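You operate a simulated robot arm through the tools that you are given. There is no shell and no other tool. Be economical: measure what you need, move in short steps, check, and stop when the job is done.

You are at the controls of a simulated two-armed robot. One attempt, no reset.

Task
On the side table, fold the tea towel in half and then in half again.

The check looks at the end state, three seconds after you hand in, the way a careful person would. Anything else that was tipped, shoved, dropped, spilled or broken makes it a failure. Flat cloth is picked up by pressing the open fingertips on it (5 to 10 N) and closing them slowly along it; thin cloth reads only 2 to 8 mm in the jaws.

Robot
Two 7-joint arms with two-finger parallel grippers on one trunk, on a base that drives. Base frame: it is fixed to the floor where the robot stands at the start and does not move with it; the origin is under the middle of the robot, x ahead of it, y to its left, z up. Readings come in cm, degrees, newtons and seconds.
The left shoulder is at the start at [5, 17.7, 105.4], the right one opposite. Places, roughly: side table [50, -10, 80]. Payload 3.43 kg a hand.
Tool frame (each hand has its own): the origin (TCP) lies between the finger pads and is the grasp point; the fingertips stand 3.4 cm ahead of it; z points along the fingers, y is the line along which they close. The gripper opens to 12.8 cm. The fingers are 2.4 cm wide and 1.2 cm thick; the gripper's body (4.8 by 13 cm) begins 9.6 cm behind the TCP.
Orientation is that of the tool frame in the base frame, as a unit quaternion [x, y, z, w]. With the fingers straight down and closing along the base's y, the tool's x points along the base's -x, its y along +y and its z along -z.

Tools
- The arms move only by the tool move_arm. It takes "left_targets", "right_targets" or both (then of equal length, played together; a hand with none holds still); each is a list of rows, each a list of 7 numbers: the gripper command, from -1 (fully open) to 1 (shut), values between in proportion, then the shift along the tool's x, y, z in units of 20 mm (1.0 is 20 mm), then the turn, a rotation vector about the tool's x, y, z in units of 5 degrees (1.0 is 5 degrees). In form: [[jaw, x, y, z, rx, ry, rz], ...]. A call has 1 to 8 rows; each row shifts and turns the commanded pose from where the row before left it, along the tool's axes as they then stand. A call with a number of a shift or a turn outside -1 to 1 is refused whole. A row lasts 0.2 s, in which the tool goes at most 5 cm and 8.6 degrees; a call with a longer step from one row to the next is refused whole, and so is a gripper value outside its range. Where a pose cannot be reached the arm comes as near as it can. A force on the tool above 40 N (or 10 N above the force at the start of the call, whichever is more), or a blocked arm, ends the call early, and 0.2 s more pass. The fingers move at their own pace (about 10.8 cm/s each) and stop on an object; they squeeze with about 22 N. The grip force told is the motor's: it shows also when the fingers shut on nothing. Time passes only in rows, and 0.2 s behind the last, so rows that do not move let the fingers close. It gives the time, the measured TCP pose, the force on the tool (base axes), the opening and the grip force at its end, in the units of the frame above (readings bear some noise), and new pictures: "show" is both (left out), scene, wrist or none (wrist: the cameras of the hands that moved).
- Cameras (640 x 400 px; columns grow to the right, rows downward): "scene" is now at [15.3, 2.56, 121.13]; the picture's right is [0.30, -0.95, 0.00], its down [-0.58, -0.18, -0.79] and it looks along [0.76, 0.24, -0.61] (base axes); focal length 214 px, centre (320, 200). "left" rides on the left gripper at [7.6, 1.1, -16] in its tool frame; the picture's right is [-0.15, 0.99, 0.00], its down [-0.88, -0.13, -0.46] and it looks along [-0.45, -0.07, 0.89] (tool axes); focal length 234 px, centre (320, 200). "right" rides on the right gripper at [7.6, -1.1, -16] in its tool frame; the picture's right is [0.15, 0.99, 0.00], its down [-0.88, 0.13, -0.46] and it looks along [-0.45, 0.07, 0.89] (tool axes); focal length 234 px, centre (320, 200). There is no depth. A picture from a camera that has moved, and an enlarged one, comes with that camera's place and axes in the base frame and with its lens.
- move_column(by): slides the trunk up (or, below 0, down) by that many cm; the arms and the scene camera ride with it, the base frame stays. It gives what a move gives, with no picture.
- roll_base(legs): drives the robot by 1 to 6 legs, each [ahead, turn to the left] in cm and degrees, along the robot's own axes; the way and the turn of a leg run together, so that a leg with both is an arc; at most 150 cm and 180 degrees a leg. The arms and the cameras ride along, it lands a little off, and it stops where it bumps. It gives what a move gives, and a new picture of the scene camera.
- turn_head(pan, tilt): turns the head with the scene camera to pan (to the left, within 80 degrees either way) and tilt (down, from -29 to 69), counted from straight ahead of the robot. It gives what a move gives, and a new picture of the scene camera.
- close_up(camera, box): a new picture of the part [left, top, right, bottom] of that camera's present view, enlarged. It takes no simulated time.
- sign_off(): hands the job in; it is judged then, once.

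Go step by step. Nothing tells you exact positions but the pictures and the camera data: compare them with the known pose of the tool, close in by small moves and look again before you grip or let go. The budget is 120 turns and 260 pictures, counting those below and the enlarged ones. Unless the task says otherwise, let go and move clear before handing in, and close with one line.

The tools are called after "Request:" by a JSON object that holds its "api" and its "payload". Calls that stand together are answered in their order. move_arm: Moves the arms, as the interface text tells. Its arguments: {"type":"object","properties":{"left_targets":{"type":"array","items":{"type":"array","items":{"type":"number"}}},"right_targets":{"type":"array","items":{"type":"array","items":{"type":"number"}}},"show":{"type":"string","enum":["both","scene","wrist","none"]}},"required":[]} The other tools are called the same way: move_column (by) slides the trunk up or down; roll_base (legs) drives the base; turn_head (pan, tilt) turns the head that bears the scene camera; close_up (camera, box) takes an enlarged picture of a part of a camera's view; sign_off () hands the job in.

At the start:

```text
time: 0.0
left_tool_pos: [47.28, 18.76, 100.42]
left_tcp_rot: [0.0, 1.0, 0.0, 0.0]
left_ft_force: [0.0, 0.6, -0.4]
left_width: 12.8
left_grip_force: 0.0
right_tool_pos: [50.42, -24.61, 92.47]
right_tcp_rot: [0.0, 1.0, 0.001, 0.0]
right_ft_force: [-0.5, 0.1, 0.8]
right_width: 12.8
right_grip_force: 0.0
trunk travel left (down, up): [-22.5, 17.6]
robot x, y, heading: [-0.32, -0.06, -0.1]
head pan, tilt: [17.5, 37.6]
```

scene: 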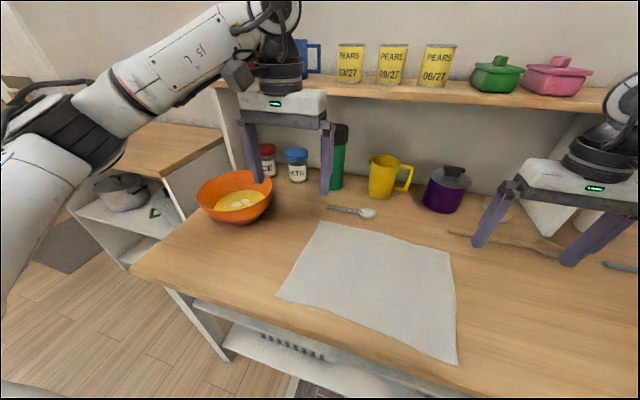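
right: 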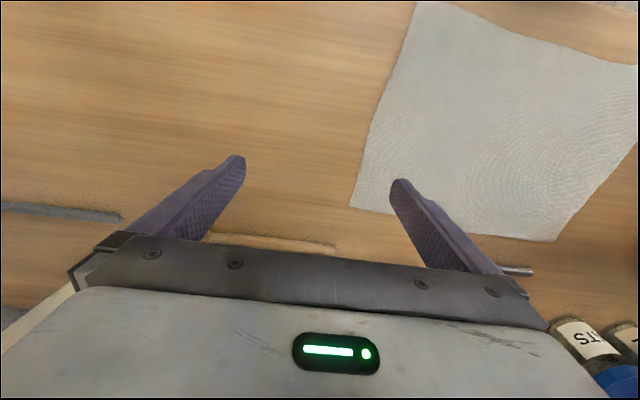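
left: 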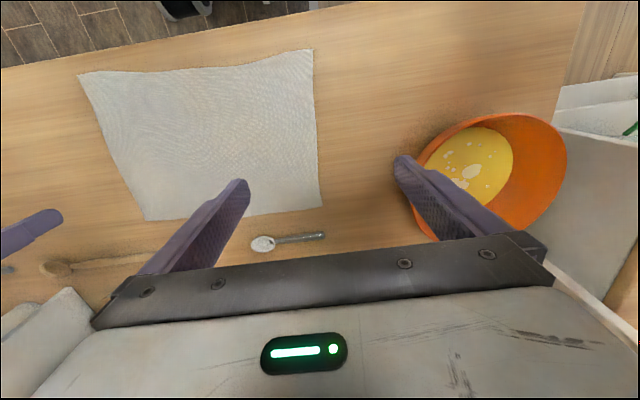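

The towel lies flat with corners at about (61,17), (59,-18), (34,-16.5) and (36,19). Comparing the cameras puts the surface near z = 76.5. I'll bring both hands above the two near corners with narrowed jaws.

Request:
{"api": "move_arm", "payload": {"left_targets": [[0.45, 0.63, -0.17, 0.96, 0, 0, 0], [0.45, 0.63, -0.17, 0.96, 0, 0, 0], [0.45, 0.63, -0.17, 0.96, 0, 0, 0], [0.45, 0.63, -0.17, 0.96, 0, 0, 0], [0.45, 0.63, -0.17, 0.96, 0, 0, 0], [0.45, 0.63, -0.17, 0.96, 0, 0, 0], [0.45, 0.63, -0.17, 0.96, 0, 0, 0], [0.45, 0.63, -0.17, 0.96, 0, 0, 0]], "right_targets": [[0.45, 0.94, 0.68, 0.47, 0, 0, 0], [0.45, 0.94, 0.68, 0.47, 0, 0, 0], [0.45, 0.94, 0.68, 0.47, 0, 0, 0], [0.45, 0.94, 0.68, 0.47, 0, 0, 0], [0.45, 0.94, 0.68, 0.47, 0, 0, 0], [0.45, 0.94, 0.68, 0.47, 0, 0, 0], [0.45, 0.94, 0.68, 0.47, 0, 0, 0], [0.45, 0.94, 0.68, 0.47, 0, 0, 0]]}}

```text
time: 1.8
left_tool_pos: [37.25, 15.9, 85.03]
left_tcp_rot: [0.0, 1.0, 0.0, 0.0]
left_ft_force: [-0.1, -0.3, -0.3]
left_width: 3.5
left_grip_force: 0.0
right_tool_pos: [35.65, -13.82, 84.99]
right_tcp_rot: [0.0, 1.0, -0.001, 0.0]
right_ft_force: [-0.7, 0.2, -1.1]
right_width: 3.54
right_grip_force: 0.1
trunk travel left (down, up): [-22.5, 17.6]
robot x, y, heading: [0.13, -0.07, -0.2]
head pan, tilt: [17.5, 37.6]
camera scene: at [15.3, 2.57, 121.14], right [0.3, -0.95, 0.0], down [-0.58, -0.18, -0.79], along [0.76, 0.24, -0.61], focal length 214 px, centre (320, 200)
camera right: at [28.1, -14.93, 100.87], right [-0.15, 0.99, 0.0], down [0.88, 0.13, 0.46], along [0.45, 0.07, -0.89], focal length 234 px, centre (320, 200)
camera left: at [29.72, 16.84, 100.97], right [0.15, 0.99, 0.0], down [0.88, -0.13, 0.46], along [0.45, -0.07, -0.89], focal length 234 px, centre (320, 200)
```

scene: 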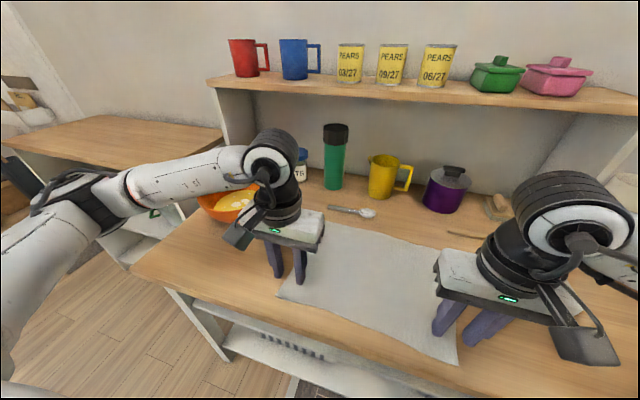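
right: 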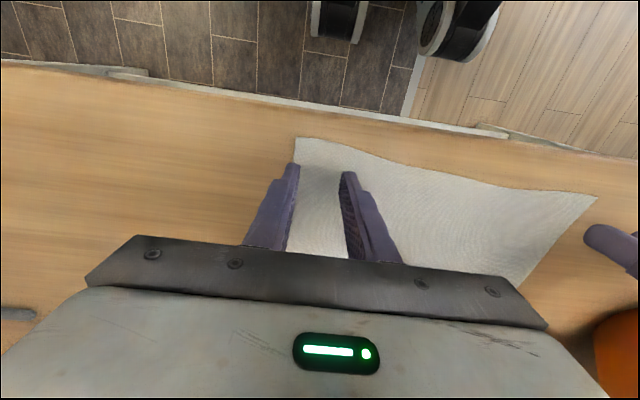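
left: 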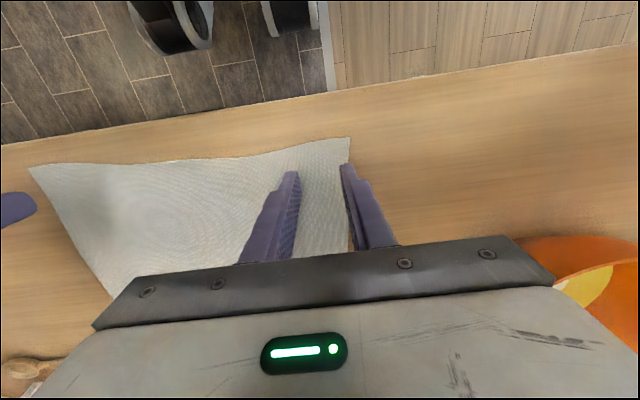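

The corners are confirmed at (33.6,-16.5) and (35.3,19.1). I'll shift the fingers slightly toward the edge and lower both hands to just above the cloth.

Request:
{"api": "move_arm", "payload": {"left_targets": [[0.45, 0.2, 0, 0.57, 0, 0, 0], [0.45, 0.2, 0, 0.57, 0, 0, 0], [0.45, 0, 0, 0.57, 0, 0, 0], [0.45, 0, 0, 0.57, 0, 0, 0], [0.45, 0, 0, 0.1, 0, 0, 0], [0.45, 0, 0, 0.1, 0, 0, 0]], "right_targets": [[0.45, 0.2, 0.15, 0.57, 0, 0, 0], [0.45, 0.2, 0, 0.57, 0, 0, 0], [0.45, 0, 0, 0.57, 0, 0, 0], [0.45, 0, 0, 0.57, 0, 0, 0], [0.45, 0, 0, 0.1, 0, 0, 0], [0.45, 0, 0, 0.1, 0, 0, 0]]}}

```text
time: 3.2
left_tool_pos: [36.37, 15.86, 80.04]
left_tcp_rot: [0.0, 1.0, 0.0, 0.0]
left_ft_force: [-0.3, 0.9, 0.2]
left_width: 3.52
left_grip_force: 0.1
right_tool_pos: [34.54, -13.67, 79.94]
right_tcp_rot: [0.0, 1.0, 0.0, 0.0]
right_ft_force: [-0.1, -0.1, -0.3]
right_width: 3.52
right_grip_force: 0.1
trunk travel left (down, up): [-22.5, 17.6]
robot x, y, heading: [0.3, -0.1, 0.2]
head pan, tilt: [17.5, 37.6]
camera scene: at [15.3, 2.56, 121.13], right [0.3, -0.95, 0.0], down [-0.58, -0.18, -0.79], along [0.76, 0.24, -0.61], focal length 214 px, centre (320, 200)
camera right: at [27.05, -14.77, 95.86], right [-0.15, 0.99, 0.0], down [0.88, 0.13, 0.46], along [0.45, 0.07, -0.89], focal length 234 px, centre (320, 200)
camera left: at [28.81, 16.77, 95.91], right [0.15, 0.99, 0.0], down [0.88, -0.13, 0.46], along [0.45, -0.07, -0.89], focal length 234 px, centre (320, 200)
```

scene: 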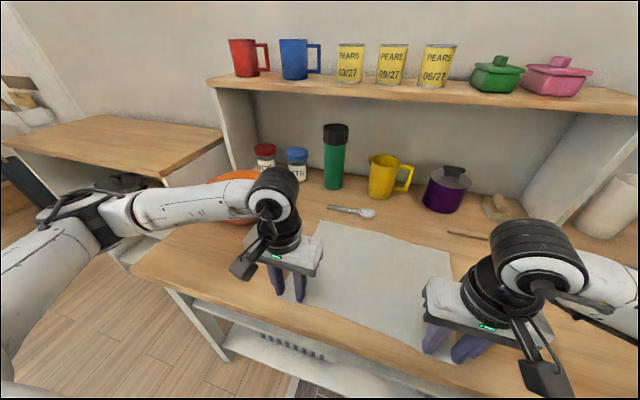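
right: 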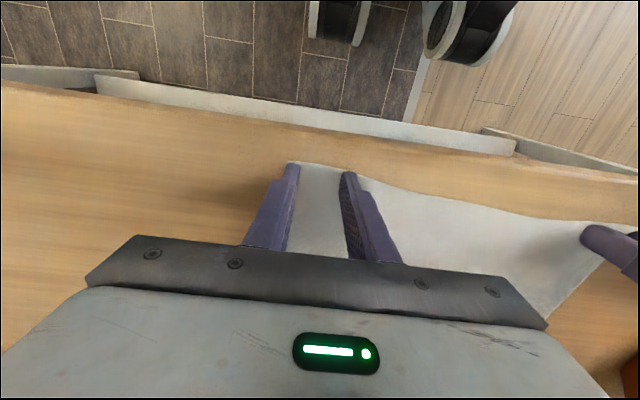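
left: 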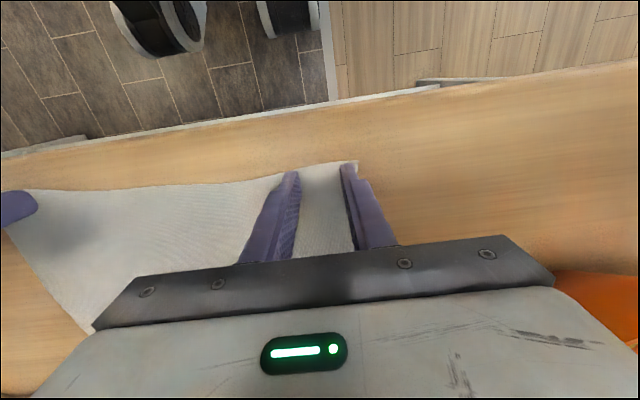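

No contact yet. I'll lower in 2 mm steps until I feel the surface.

Request:
{"api": "move_arm", "payload": {"left_targets": [[0.45, 0, 0, 0.1, 0, 0, 0], [0.45, 0, 0, 0.1, 0, 0, 0]], "right_targets": [[0.45, 0, 0, 0.1, 0, 0, 0], [0.45, 0, 0, 0.1, 0, 0, 0]], "show": "none"}}

Request:
{"api": "move_arm", "payload": {"left_targets": [[0.45, 0, 0, 0.1, 0, 0, 0], [0.45, 0, 0, 0.1, 0, 0, 0]], "right_targets": [[0.45, 0, 0, 0.1, 0, 0, 0], [0.45, 0, 0, 0.1, 0, 0, 0]], "show": "none"}}

```text
time: 3.8
left_tool_pos: [36.43, 16.0, 79.67]
left_tcp_rot: [0.0, 1.0, 0.0, 0.0]
left_ft_force: [0.7, -0.4, 0.5]
left_width: 3.51
left_grip_force: 0.1
right_tool_pos: [34.75, -13.44, 79.66]
right_tcp_rot: [0.0, 1.0, 0.0, 0.0]
right_ft_force: [-0.4, -0.4, 3.4]
right_width: 3.54
right_grip_force: 0.1
trunk travel left (down, up): [-22.5, 17.6]
robot x, y, heading: [0.2, -0.26, -0.2]
head pan, tilt: [17.5, 37.6]
```

```text
time: 4.6
left_tool_pos: [36.26, 15.86, 79.53]
left_tcp_rot: [0.0, 1.0, -0.001, 0.002]
left_ft_force: [-0.9, -0.3, 8.1]
left_width: 3.5
left_grip_force: 0.1
right_tool_pos: [34.75, -13.49, 79.61]
right_tcp_rot: [-0.001, 1.0, 0.001, 0.004]
right_ft_force: [-3.6, -1.6, 15.4]
right_width: 3.52
right_grip_force: 0.0
trunk travel left (down, up): [-22.5, 17.6]
robot x, y, heading: [0.2, -0.15, 0.2]
head pan, tilt: [17.5, 37.6]
stopped in row 2 (right hand): the force on the tool passed its limit (the readings are from after the stop); the commanded pose is now the measured one
```

Contact on both at TCP z about 79.6. I'll ease the right hand up slightly and close both slowly along the cloth.

Request:
{"api": "move_arm", "payload": {"left_targets": [[0.45, 0, 0, 0.02, 0, 0, 0], [0.55, 0, 0, 0, 0, 0, 0], [0.65, 0, 0, 0, 0, 0, 0], [0.75, 0, 0, 0, 0, 0, 0], [0.85, 0, 0, 0, 0, 0, 0], [0.95, 0, 0, 0, 0, 0, 0], [1, 0, 0, 0, 0, 0, 0], [1, 0, 0, 0, 0, 0, 0]], "right_targets": [[0.45, 0, 0, 0, 0, 0, 0], [0.55, 0, 0, 0, 0, 0, 0], [0.65, 0, 0, 0, 0, 0, 0], [0.75, 0, 0, 0, 0, 0, 0], [0.85, 0, 0, 0, 0, 0, 0], [0.95, 0, 0, 0, 0, 0, 0], [1, 0, 0, 0, 0, 0, 0], [1, 0, 0, 0, 0, 0, 0]]}}

```text
time: 6.4
left_tool_pos: [36.24, 15.8, 79.63]
left_tcp_rot: [0.0, 1.0, -0.002, 0.003]
left_ft_force: [-0.6, -10.8, 24.2]
left_width: 0.23
left_grip_force: 22.0
right_tool_pos: [34.63, -13.35, 79.5]
right_tcp_rot: [0.0, 1.0, 0.003, 0.004]
right_ft_force: [2.1, 12.4, 25.1]
right_width: 0.26
right_grip_force: 22.1
trunk travel left (down, up): [-22.5, 17.6]
robot x, y, heading: [-0.21, -0.08, -0.1]
head pan, tilt: [17.5, 37.6]
camera scene: at [15.05, 2.55, 121.19], right [0.3, -0.95, 0.0], down [-0.58, -0.18, -0.79], along [0.76, 0.24, -0.61], focal length 214 px, centre (320, 200)
camera right: at [26.98, -14.66, 95.38], right [-0.15, 0.99, 0.0], down [0.88, 0.13, 0.46], along [0.46, 0.07, -0.89], focal length 234 px, centre (320, 200)
camera left: at [28.55, 16.83, 95.37], right [0.15, 0.99, 0.0], down [0.88, -0.13, 0.46], along [0.46, -0.07, -0.89], focal length 234 px, centre (320, 200)
```

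scene: 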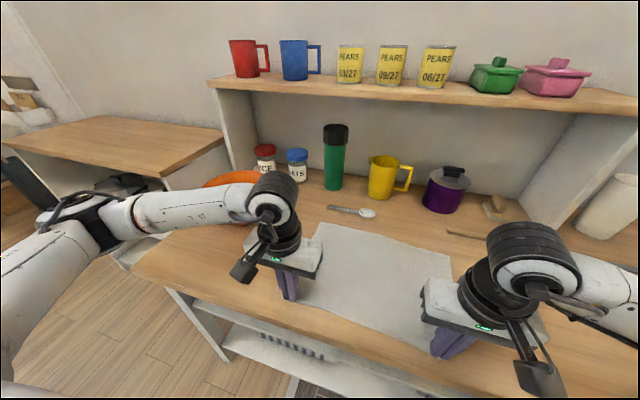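
right: 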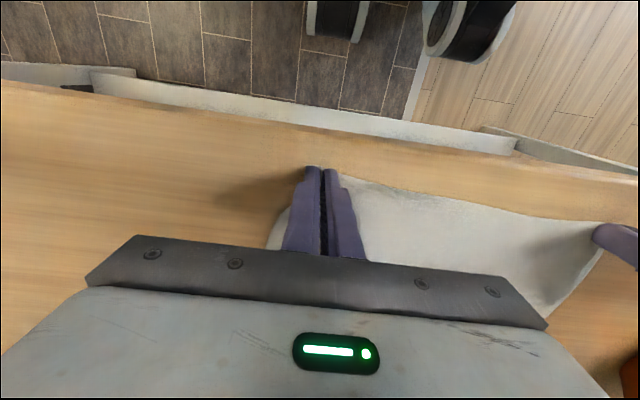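
left: 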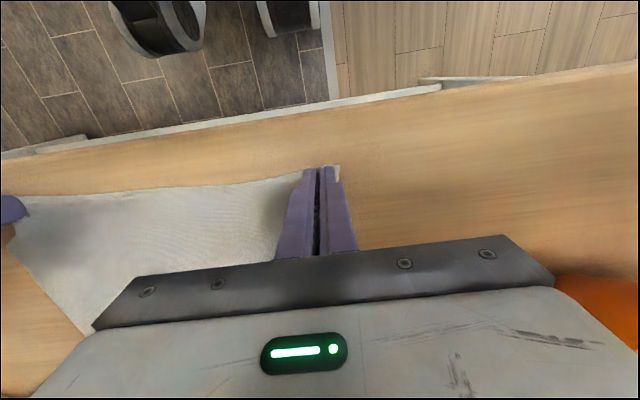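

Both read about 2.5 mm, which fits held cloth. I'll lift a few cm to confirm.

Request:
{"api": "move_arm", "payload": {"left_targets": [[1, 0, 0, -0.5, 0, 0, 0], [1, 0, 0, -0.7, 0, 0, 0], [1, -0.3, 0, -0.8, 0, 0, 0]], "right_targets": [[1, 0, 0, -0.5, 0, 0, 0], [1, 0, 0, -0.7, 0, 0, 0], [1, -0.3, 0, -0.8, 0, 0, 0]]}}

```text
time: 7.2
left_tool_pos: [37.1, 15.67, 83.24]
left_tcp_rot: [0.0, 1.0, -0.001, -0.001]
left_ft_force: [-0.7, -10.4, 0.5]
left_width: 0.22
left_grip_force: 22.3
right_tool_pos: [35.34, -13.41, 83.21]
right_tcp_rot: [0.0, 1.0, 0.001, 0.002]
right_ft_force: [0.6, 11.0, 0.2]
right_width: 0.22
right_grip_force: 21.9
trunk travel left (down, up): [-22.5, 17.6]
robot x, y, heading: [0.04, -0.02, 0.1]
head pan, tilt: [17.5, 37.6]
camera scene: at [15.29, 2.54, 121.12], right [0.3, -0.95, 0.0], down [-0.58, -0.18, -0.79], along [0.76, 0.24, -0.61], focal length 214 px, centre (320, 200)
camera right: at [27.71, -14.7, 99.04], right [-0.15, 0.99, 0.0], down [0.88, 0.13, 0.46], along [0.45, 0.07, -0.89], focal length 234 px, centre (320, 200)
camera left: at [29.49, 16.69, 99.19], right [0.15, 0.99, 0.0], down [0.88, -0.13, 0.46], along [0.45, -0.07, -0.89], focal length 234 px, centre (320, 200)
```

scene: 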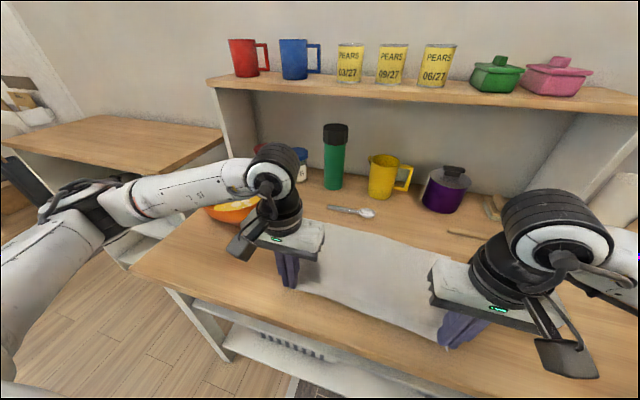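
right: 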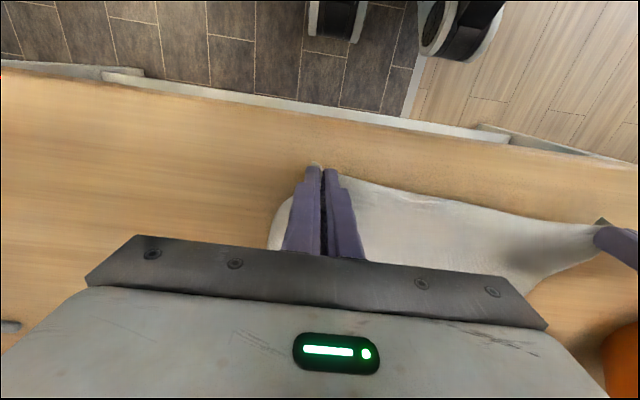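
left: 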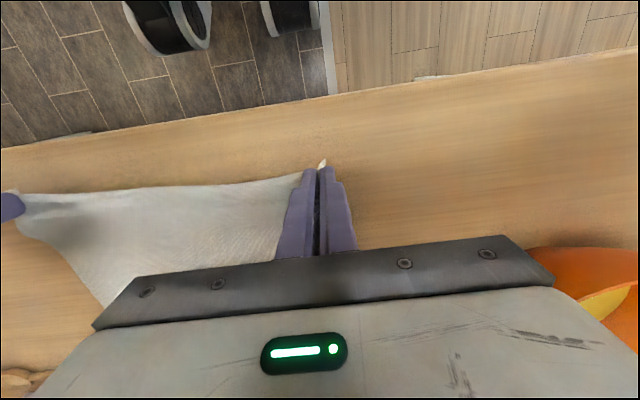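

Both corners are held, slightly taut. I'll now carry the near edge up and over toward the far edge in an arc, easing the hands a little closer together.

Request:
{"api": "move_arm", "payload": {"left_targets": [[1, -0.75, -0.12, -1.0, 0, 0, 0], [1, -0.75, -0.12, -1.0, 0, 0, 0], [1, -0.9, -0.12, -0.8, 0, 0, 0], [1, -1, -0.12, -0.6, 0, 0, 0], [1, -1, -0.12, -0.25, 0, 0, 0], [1, -1, -0.12, -0.05, 0, 0, 0], [1, -1, -0.12, 0.1, 0, 0, 0], [1, -1, -0.12, 0.35, 0, 0, 0]], "right_targets": [[1, -0.75, -0.09, -1.0, 0, 0, 0], [1, -0.75, -0.09, -1.0, 0, 0, 0], [1, -0.9, -0.09, -0.8, 0, 0, 0], [1, -1, -0.09, -0.6, 0, 0, 0], [1, -1, -0.09, -0.25, 0, 0, 0], [1, -1, -0.09, -0.05, 0, 0, 0], [1, -1, -0.09, 0.1, 0, 0, 0], [1, -1, -0.09, 0.35, 0, 0, 0]]}}

```text
time: 9.0
left_tool_pos: [51.56, 14.05, 89.83]
left_tcp_rot: [0.0, 1.0, -0.001, 0.0]
left_ft_force: [-1.1, -7.0, 0.6]
left_width: 0.24
left_grip_force: 21.9
right_tool_pos: [50.1, -14.92, 90.1]
right_tcp_rot: [-0.001, 1.0, 0.001, 0.002]
right_ft_force: [-0.1, 6.7, -1.5]
right_width: 0.24
right_grip_force: 21.8
trunk travel left (down, up): [-22.5, 17.6]
robot x, y, heading: [0.22, 0.1, -0.1]
head pan, tilt: [17.5, 37.6]
camera scene: at [15.31, 2.54, 121.12], right [0.3, -0.95, 0.0], down [-0.58, -0.18, -0.79], along [0.76, 0.24, -0.61], focal length 214 px, centre (320, 200)
camera right: at [42.44, -16.13, 105.94], right [-0.15, 0.99, 0.0], down [0.88, 0.13, 0.46], along [0.45, 0.07, -0.89], focal length 234 px, centre (320, 200)
camera left: at [44.06, 14.95, 105.7], right [0.15, 0.99, 0.0], down [0.88, -0.13, 0.46], along [0.45, -0.07, -0.89], focal length 234 px, centre (320, 200)
```

scene: 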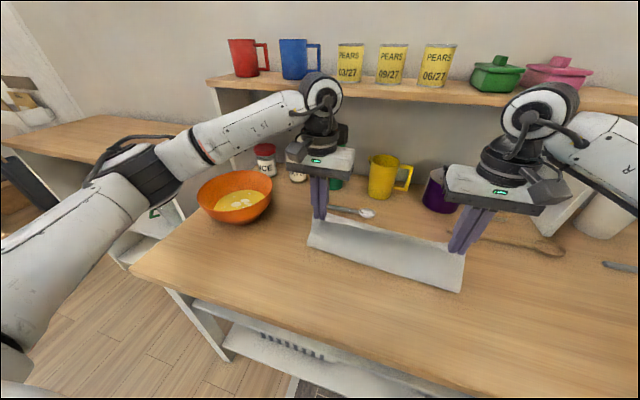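
right: 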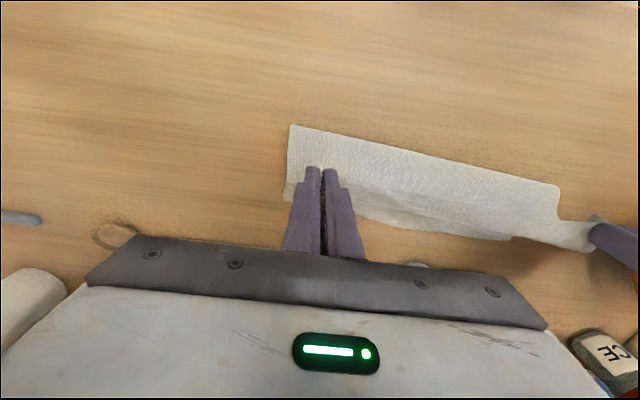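
left: 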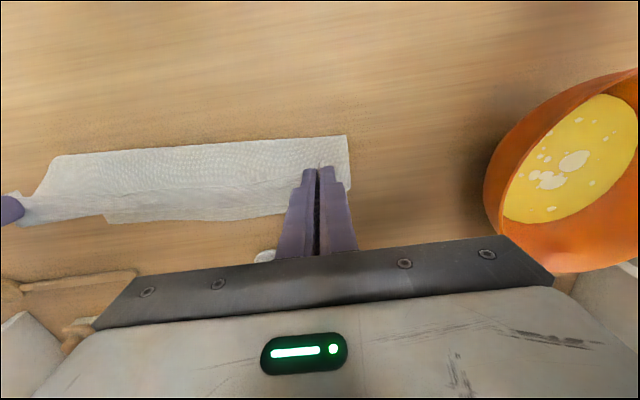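

The fold is rising cleanly. I'll take a closer look before lowering, to check where the far edge lies.

Request:
{"api": "close_up", "payload": {"camera": "left", "box": [0, 100, 400, 300]}}

Request:
{"api": "close_up", "payload": {"camera": "scene", "box": [290, 180, 490, 305]}}

```text
1.60 times, centred on (200, 200) of left
camera zoom: at [44.06, 14.95, 105.7], right [0.15, 0.99, 0.0], down [0.88, -0.13, 0.46], along [0.45, -0.07, -0.89], focal length 375 px, centre (512, 200)
```

zoom: 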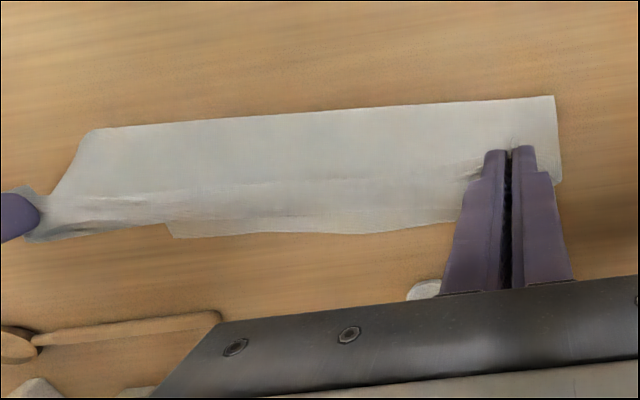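

```text
3.20 times, centred on (390, 242) of scene
camera zoom: at [15.31, 2.54, 121.12], right [0.3, -0.95, 0.0], down [-0.58, -0.18, -0.79], along [0.76, 0.24, -0.61], focal length 686 px, centre (96, 64)
```

zoom: 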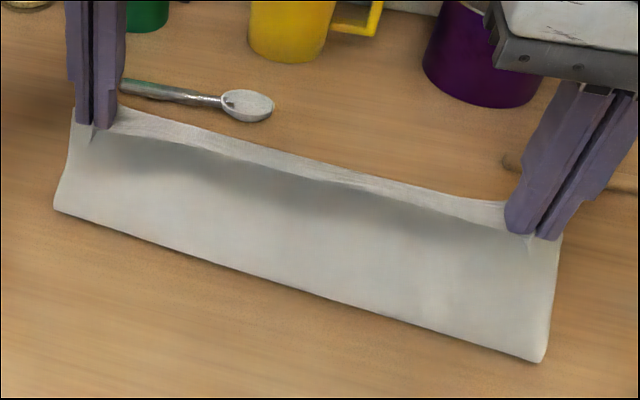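

The fold is neat and the far edge hasn't moved (about x 60.5 left, 58.5 right). I'll continue forward and down, stopping about 1.5 cm above to check alignment.

Request:
{"api": "move_arm", "payload": {"left_targets": [[1, -0.9, 0, 0.65, 0, 0, 0], [1, -0.9, 0, 0.8, 0, 0, 0], [1, -0.8, 0, 0.9, 0, 0, 0], [1, -0.65, 0, 0.9, 0, 0, 0], [1, -0.45, 0, 0.6, 0, 0, 0], [1, -0.2, 0, 0.2, 0, 0, 0]], "right_targets": [[1, -0.9, 0, 0.65, 0, 0, 0], [1, -0.9, 0, 0.8, 0, 0, 0], [1, -0.8, 0, 0.9, 0, 0, 0], [1, -0.65, 0, 0.9, 0, 0, 0], [1, -0.45, 0, 0.6, 0, 0, 0], [1, -0.1, 0, 0.3, 0, 0, 0]]}}

Request:
{"api": "close_up", "payload": {"camera": "scene", "box": [290, 180, 490, 305]}}

Request:
{"api": "close_up", "payload": {"camera": "left", "box": [0, 100, 400, 300]}}

Request:
{"api": "close_up", "payload": {"camera": "right", "box": [240, 100, 640, 300]}}

```text
time: 10.4
left_tool_pos: [59.52, 13.89, 81.91]
left_tcp_rot: [0.001, 1.0, -0.001, 0.0]
left_ft_force: [-0.5, -7.3, 0.3]
left_width: 0.22
left_grip_force: 21.8
right_tool_pos: [57.82, -14.95, 81.5]
right_tcp_rot: [0.0, 1.0, 0.001, 0.001]
right_ft_force: [0.5, 6.6, -0.4]
right_width: 0.22
right_grip_force: 21.9
trunk travel left (down, up): [-22.5, 17.6]
robot x, y, heading: [0.01, -0.27, 0.1]
head pan, tilt: [17.5, 37.6]
camera scene: at [15.3, 2.54, 121.13], right [0.3, -0.95, 0.0], down [-0.58, -0.18, -0.79], along [0.76, 0.24, -0.61], focal length 214 px, centre (320, 200)
camera right: at [50.21, -16.18, 97.44], right [-0.15, 0.99, 0.0], down [0.88, 0.13, 0.46], along [0.45, 0.07, -0.89], focal length 234 px, centre (320, 200)
camera left: at [51.87, 14.94, 97.68], right [0.15, 0.99, 0.0], down [0.88, -0.13, 0.46], along [0.45, -0.07, -0.89], focal length 234 px, centre (320, 200)
```

scene: 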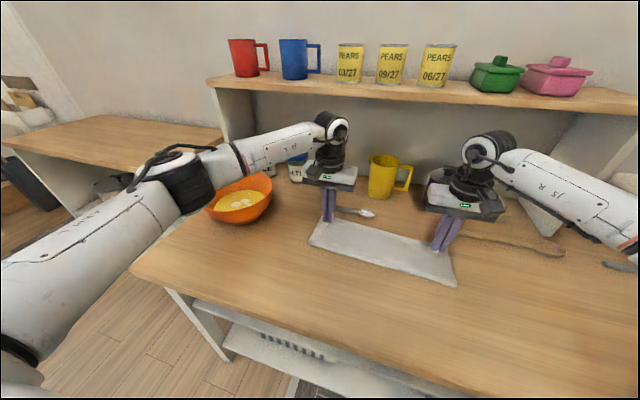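
right: 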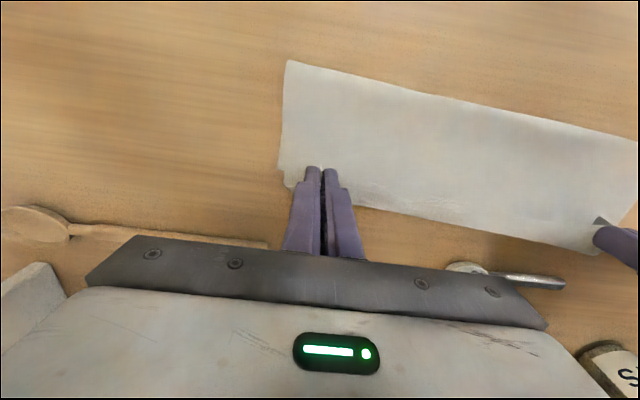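
left: 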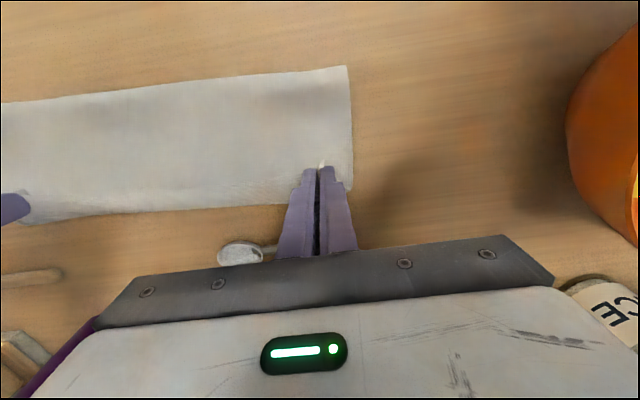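

```text
3.20 times, centred on (390, 242) of scene
camera zoom: at [15.3, 2.54, 121.13], right [0.3, -0.95, 0.0], down [-0.58, -0.18, -0.79], along [0.76, 0.24, -0.61], focal length 686 px, centre (96, 64)
```

zoom: 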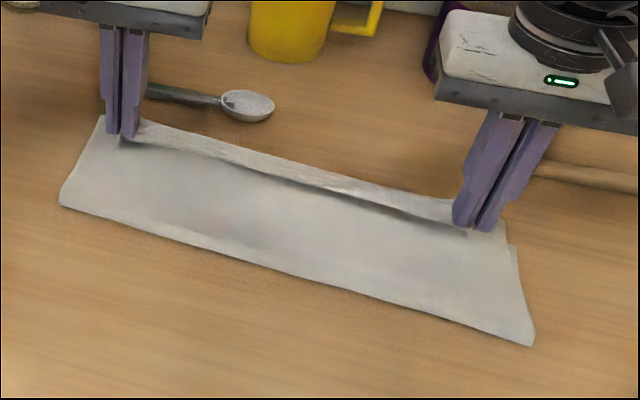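

```text
1.60 times, centred on (200, 200) of left
camera zoom: at [51.87, 14.94, 97.68], right [0.15, 0.99, 0.0], down [0.88, -0.13, 0.46], along [0.45, -0.07, -0.89], focal length 375 px, centre (512, 200)
```

zoom: 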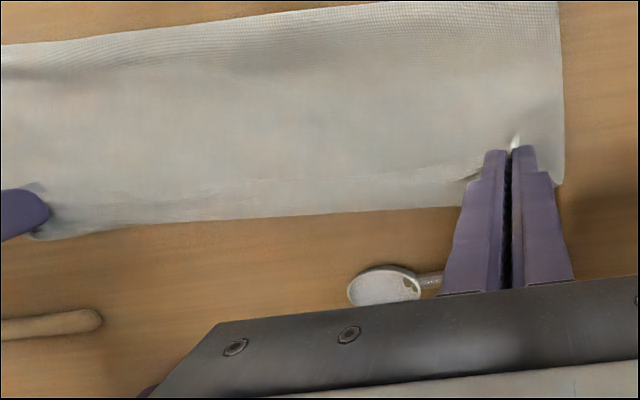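

```text
1.60 times, centred on (440, 200) of right
camera zoom: at [50.21, -16.18, 97.44], right [-0.15, 0.99, 0.0], down [0.88, 0.13, 0.46], along [0.45, 0.07, -0.89], focal length 375 px, centre (128, 200)
```

zoom: 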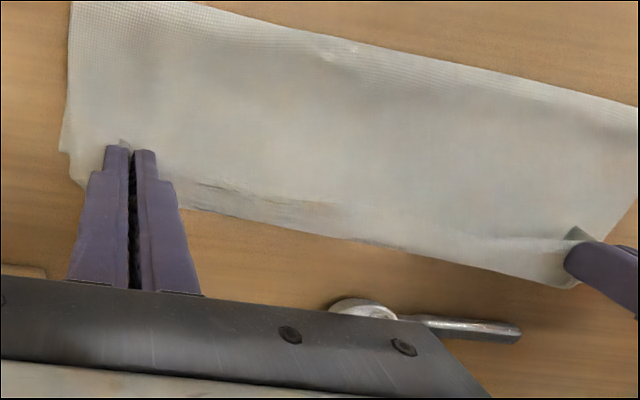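

The top edge is about 1 cm short of the far edge. I'll ease forward about 1 cm while lowering to light contact.

Request:
{"api": "move_arm", "payload": {"left_targets": [[1, -0.25, 0, 0.2, 0, 0, 0], [1, -0.25, 0, 0.25, 0, 0, 0], [1, 0, 0, 0.2, 0, 0, 0]], "right_targets": [[1, -0.25, 0, 0.1, 0, 0, 0], [1, -0.25, 0, 0.2, 0, 0, 0], [1, 0, 0, 0.15, 0, 0, 0]]}}

Request:
{"api": "close_up", "payload": {"camera": "right", "box": [240, 100, 640, 300]}}

Request:
{"api": "close_up", "payload": {"camera": "left", "box": [0, 100, 400, 300]}}

```text
time: 11.2
left_tool_pos: [60.56, 13.97, 80.52]
left_tcp_rot: [0.0, 1.0, -0.001, 0.001]
left_ft_force: [0.3, -6.3, -0.7]
left_width: 0.25
left_grip_force: 22.0
right_tool_pos: [58.81, -14.85, 80.73]
right_tcp_rot: [0.001, 1.0, 0.0, 0.003]
right_ft_force: [0.5, 5.7, 0.5]
right_width: 0.23
right_grip_force: 22.1
trunk travel left (down, up): [-22.5, 17.6]
robot x, y, heading: [-0.24, 0.09, 0.0]
head pan, tilt: [17.5, 37.6]
camera scene: at [15.29, 2.54, 121.13], right [0.3, -0.95, 0.0], down [-0.58, -0.18, -0.79], along [0.76, 0.24, -0.61], focal length 214 px, centre (320, 200)
camera right: at [51.15, -16.07, 96.62], right [-0.15, 0.99, 0.0], down [0.88, 0.13, 0.46], along [0.45, 0.07, -0.89], focal length 234 px, centre (320, 200)
camera left: at [52.92, 14.95, 96.35], right [0.15, 0.99, 0.0], down [0.88, -0.13, 0.46], along [0.45, -0.07, -0.89], focal length 234 px, centre (320, 200)
```

scene: 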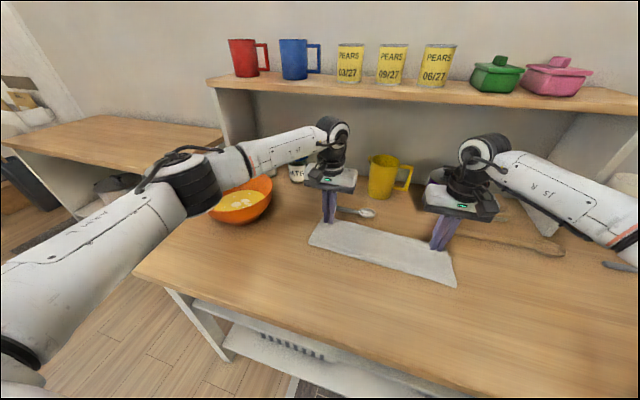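
right: 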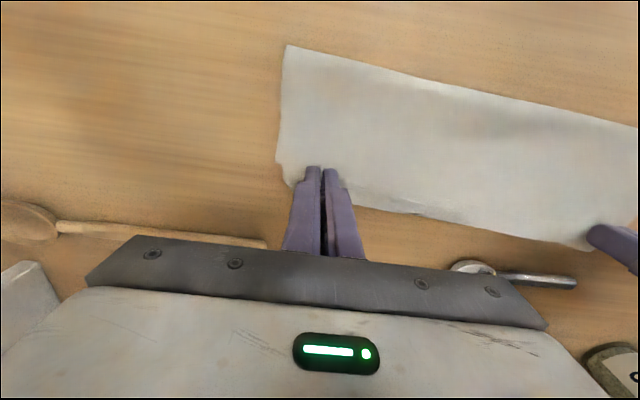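
left: 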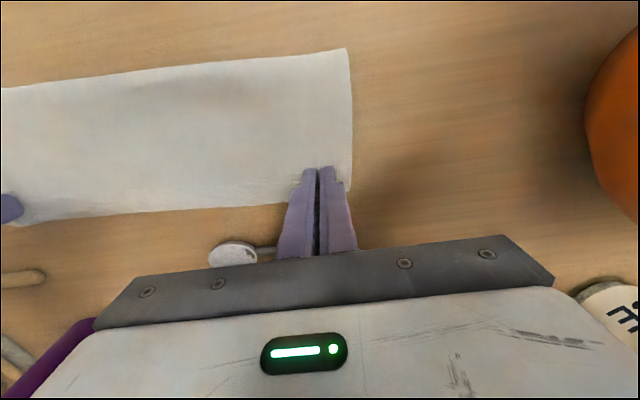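

```text
1.60 times, centred on (440, 200) of right
camera zoom: at [51.15, -16.07, 96.62], right [-0.15, 0.99, 0.0], down [0.88, 0.13, 0.46], along [0.45, 0.07, -0.89], focal length 375 px, centre (128, 200)
```

zoom: 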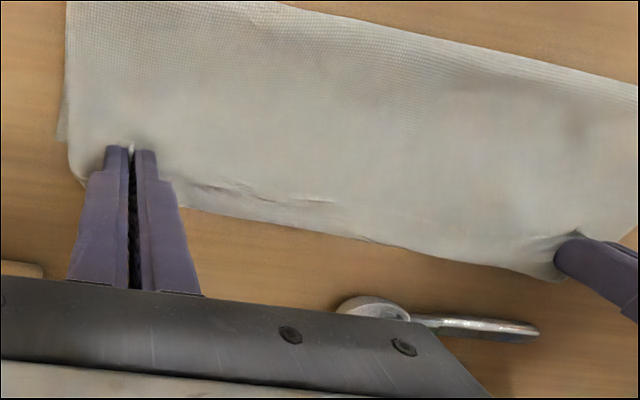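

```text
1.60 times, centred on (200, 200) of left
camera zoom: at [52.92, 14.95, 96.35], right [0.15, 0.99, 0.0], down [0.88, -0.13, 0.46], along [0.45, -0.07, -0.89], focal length 375 px, centre (512, 200)
```

zoom: 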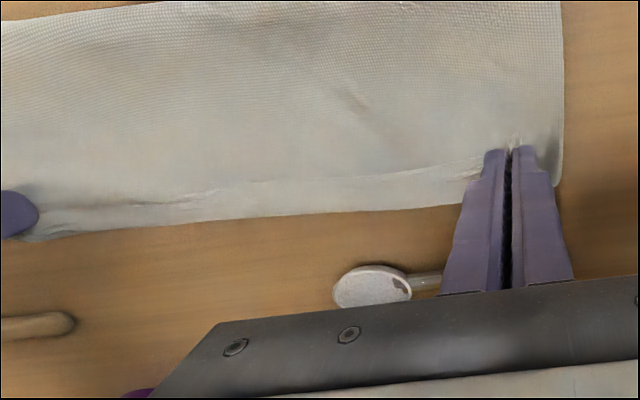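

There are two lines near the far edge. I need a sharper look to tell the top layer from the bottom one.

Request:
{"api": "close_up", "payload": {"camera": "left", "box": [150, 130, 390, 280]}}

Request:
{"api": "close_up", "payload": {"camera": "right", "box": [250, 130, 490, 280]}}

Request:
{"api": "close_up", "payload": {"camera": "scene", "box": [300, 200, 470, 300]}}

```text
2.67 times, centred on (270, 205) of left
camera zoom: at [52.92, 14.95, 96.35], right [0.15, 0.99, 0.0], down [0.88, -0.13, 0.46], along [0.45, -0.07, -0.89], focal length 624 px, centre (453, 187)
```

zoom: 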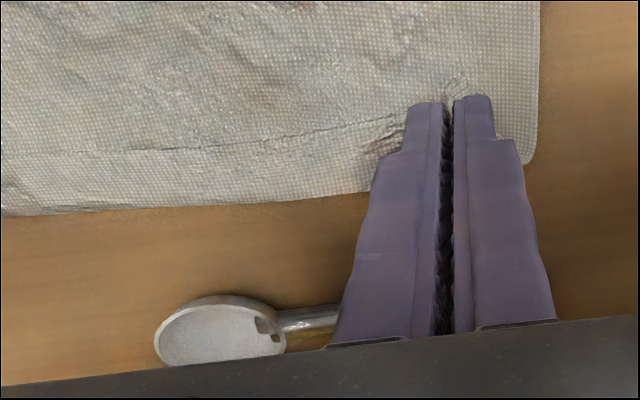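

```text
2.67 times, centred on (370, 205) of right
camera zoom: at [51.15, -16.07, 96.62], right [-0.15, 0.99, 0.0], down [0.88, 0.13, 0.46], along [0.45, 0.07, -0.89], focal length 624 px, centre (187, 187)
```

zoom: 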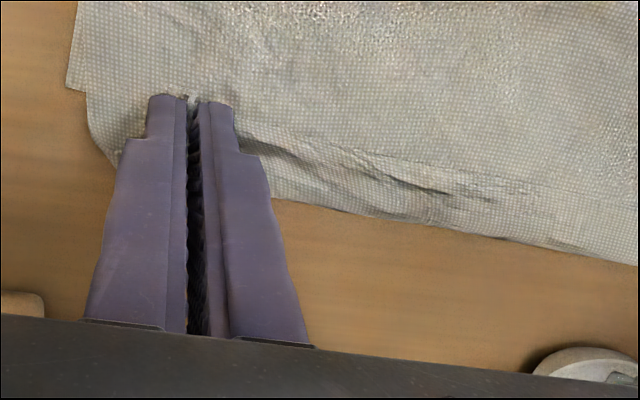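

```text
3.76 times, centred on (385, 250) of scene
camera zoom: at [15.29, 2.54, 121.13], right [0.3, -0.95, 0.0], down [-0.58, -0.18, -0.79], along [0.76, 0.24, -0.61], focal length 807 px, centre (75, 12)
```

zoom: 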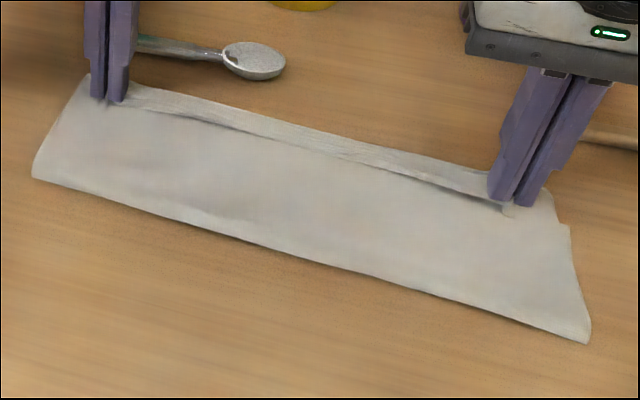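

The line between the grips is a tension wrinkle in the top layer. The lower layer's corner shows at x about 58, so the top edge overshoots by about 1.3 cm on the left and 2 cm on the right. I'll pull back accordingly and lower to light contact.

Request:
{"api": "move_arm", "payload": {"left_targets": [[1, 0.3, 0, 0, 0, 0, 0], [1, 0.3, 0, 0, 0, 0, 0], [1, 0, 0, 0.15, 0, 0, 0]], "right_targets": [[1, 0.5, 0, 0, 0, 0, 0], [1, 0.5, 0, 0, 0, 0, 0], [1, 0, 0, 0.2, 0, 0, 0]], "show": "none"}}

Request:
{"api": "close_up", "payload": {"camera": "left", "box": [150, 130, 390, 280]}}

Request:
{"api": "close_up", "payload": {"camera": "right", "box": [250, 130, 490, 280]}}

Request:
{"api": "close_up", "payload": {"camera": "scene", "box": [300, 200, 470, 300]}}

```text
time: 12.0
left_tool_pos: [59.3, 14.03, 80.39]
left_tcp_rot: [0.0, 1.0, -0.001, 0.001]
left_ft_force: [-1.9, -7.6, 3.1]
left_width: 0.22
left_grip_force: 22.4
right_tool_pos: [56.76, -14.99, 80.34]
right_tcp_rot: [0.0, 1.0, 0.0, 0.003]
right_ft_force: [1.0, 7.1, -0.6]
right_width: 0.22
right_grip_force: 22.1
trunk travel left (down, up): [-22.5, 17.6]
robot x, y, heading: [-0.2, 0.27, -0.2]
head pan, tilt: [17.5, 37.6]
```

```text
2.67 times, centred on (270, 205) of left
camera zoom: at [51.73, 14.9, 96.19], right [0.15, 0.99, 0.0], down [0.88, -0.13, 0.46], along [0.45, -0.07, -0.89], focal length 624 px, centre (453, 187)
```

zoom: 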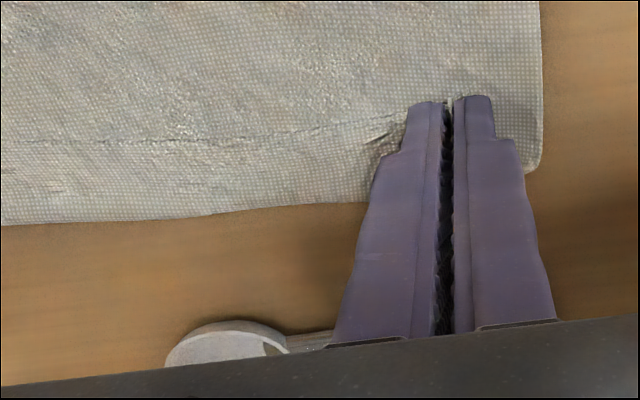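

```text
2.67 times, centred on (370, 205) of right
camera zoom: at [49.12, -16.13, 96.22], right [-0.15, 0.99, 0.0], down [0.88, 0.13, 0.46], along [0.46, 0.07, -0.89], focal length 624 px, centre (187, 187)
```

zoom: 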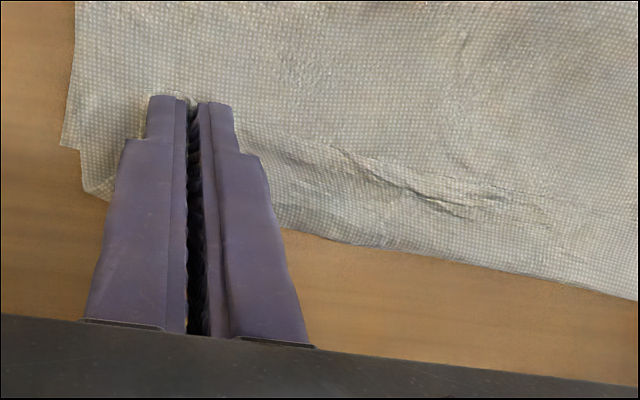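

```text
3.76 times, centred on (385, 250) of scene
camera zoom: at [15.25, 2.53, 121.15], right [0.3, -0.95, 0.0], down [-0.58, -0.18, -0.79], along [0.76, 0.24, -0.61], focal length 807 px, centre (75, 12)
```

zoom: 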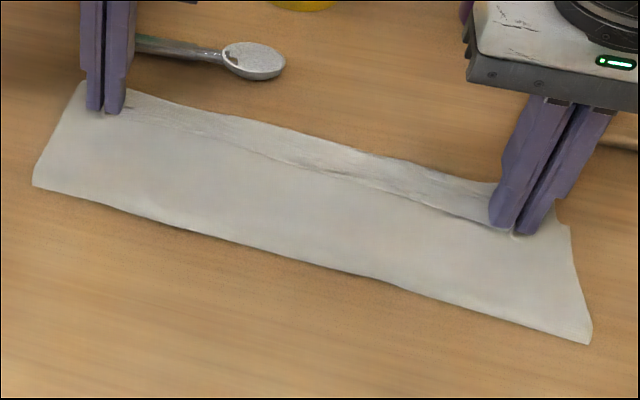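

The evidence conflicts about which edge belongs to which layer. I'll lift both hands 2 cm so the top edge separates visibly from the bottom one.

Request:
{"api": "move_arm", "payload": {"left_targets": [[1, 0, 0, -0.6, 0, 0, 0], [1, 0, 0, -0.6, 0, 0, 0]], "right_targets": [[1, 0, 0, -0.6, 0, 0, 0], [1, 0, 0, -0.6, 0, 0, 0]], "show": "none"}}

Request:
{"api": "close_up", "payload": {"camera": "left", "box": [80, 100, 400, 300]}}

Request:
{"api": "close_up", "payload": {"camera": "right", "box": [240, 100, 560, 300]}}

Request:
{"api": "close_up", "payload": {"camera": "scene", "box": [300, 200, 470, 300]}}

```text
time: 12.6
left_tool_pos: [59.53, 13.96, 82.56]
left_tcp_rot: [0.0, 1.0, -0.001, 0.001]
left_ft_force: [-1.2, -8.2, 0.2]
left_width: 0.24
left_grip_force: 21.5
right_tool_pos: [56.71, -14.92, 82.69]
right_tcp_rot: [0.0, 1.0, 0.0, 0.002]
right_ft_force: [1.2, 7.5, 0.6]
right_width: 0.23
right_grip_force: 22.0
trunk travel left (down, up): [-22.5, 17.6]
robot x, y, heading: [-0.17, 0.02, 0.1]
head pan, tilt: [17.5, 37.6]
```

```text
2.00 times, centred on (240, 200) of left
camera zoom: at [51.9, 14.95, 98.48], right [0.15, 0.99, 0.0], down [0.88, -0.13, 0.46], along [0.45, -0.07, -0.89], focal length 468 px, centre (480, 200)
```

zoom: 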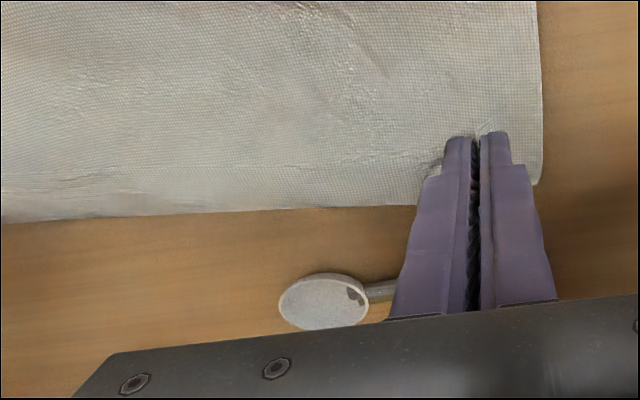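

```text
2.00 times, centred on (400, 200) of right
camera zoom: at [49.14, -16.11, 98.64], right [-0.15, 0.99, 0.0], down [0.88, 0.13, 0.46], along [0.45, 0.07, -0.89], focal length 468 px, centre (160, 200)
```

zoom: 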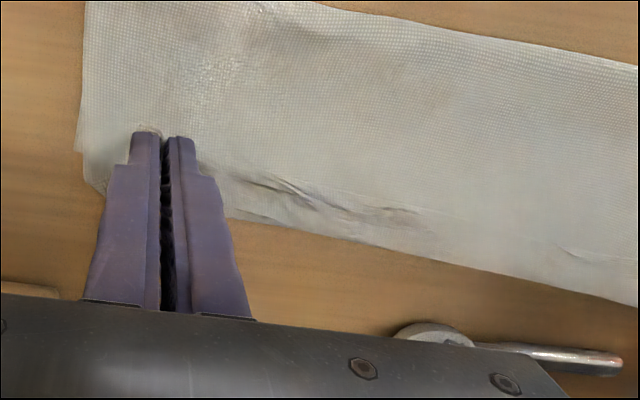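

```text
3.76 times, centred on (385, 250) of scene
camera zoom: at [15.29, 2.54, 121.13], right [0.3, -0.95, 0.0], down [-0.58, -0.18, -0.79], along [0.76, 0.24, -0.61], focal length 807 px, centre (75, 12)
```

zoom: 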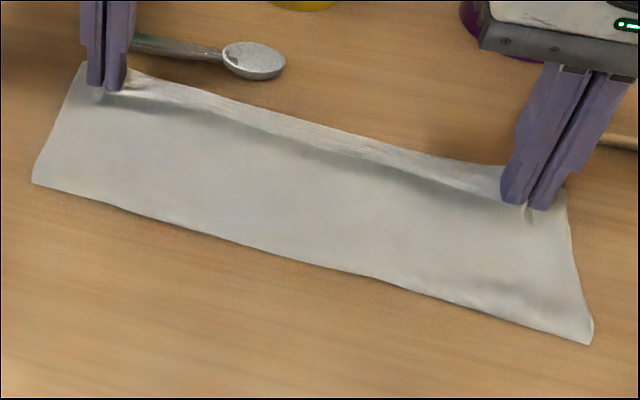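

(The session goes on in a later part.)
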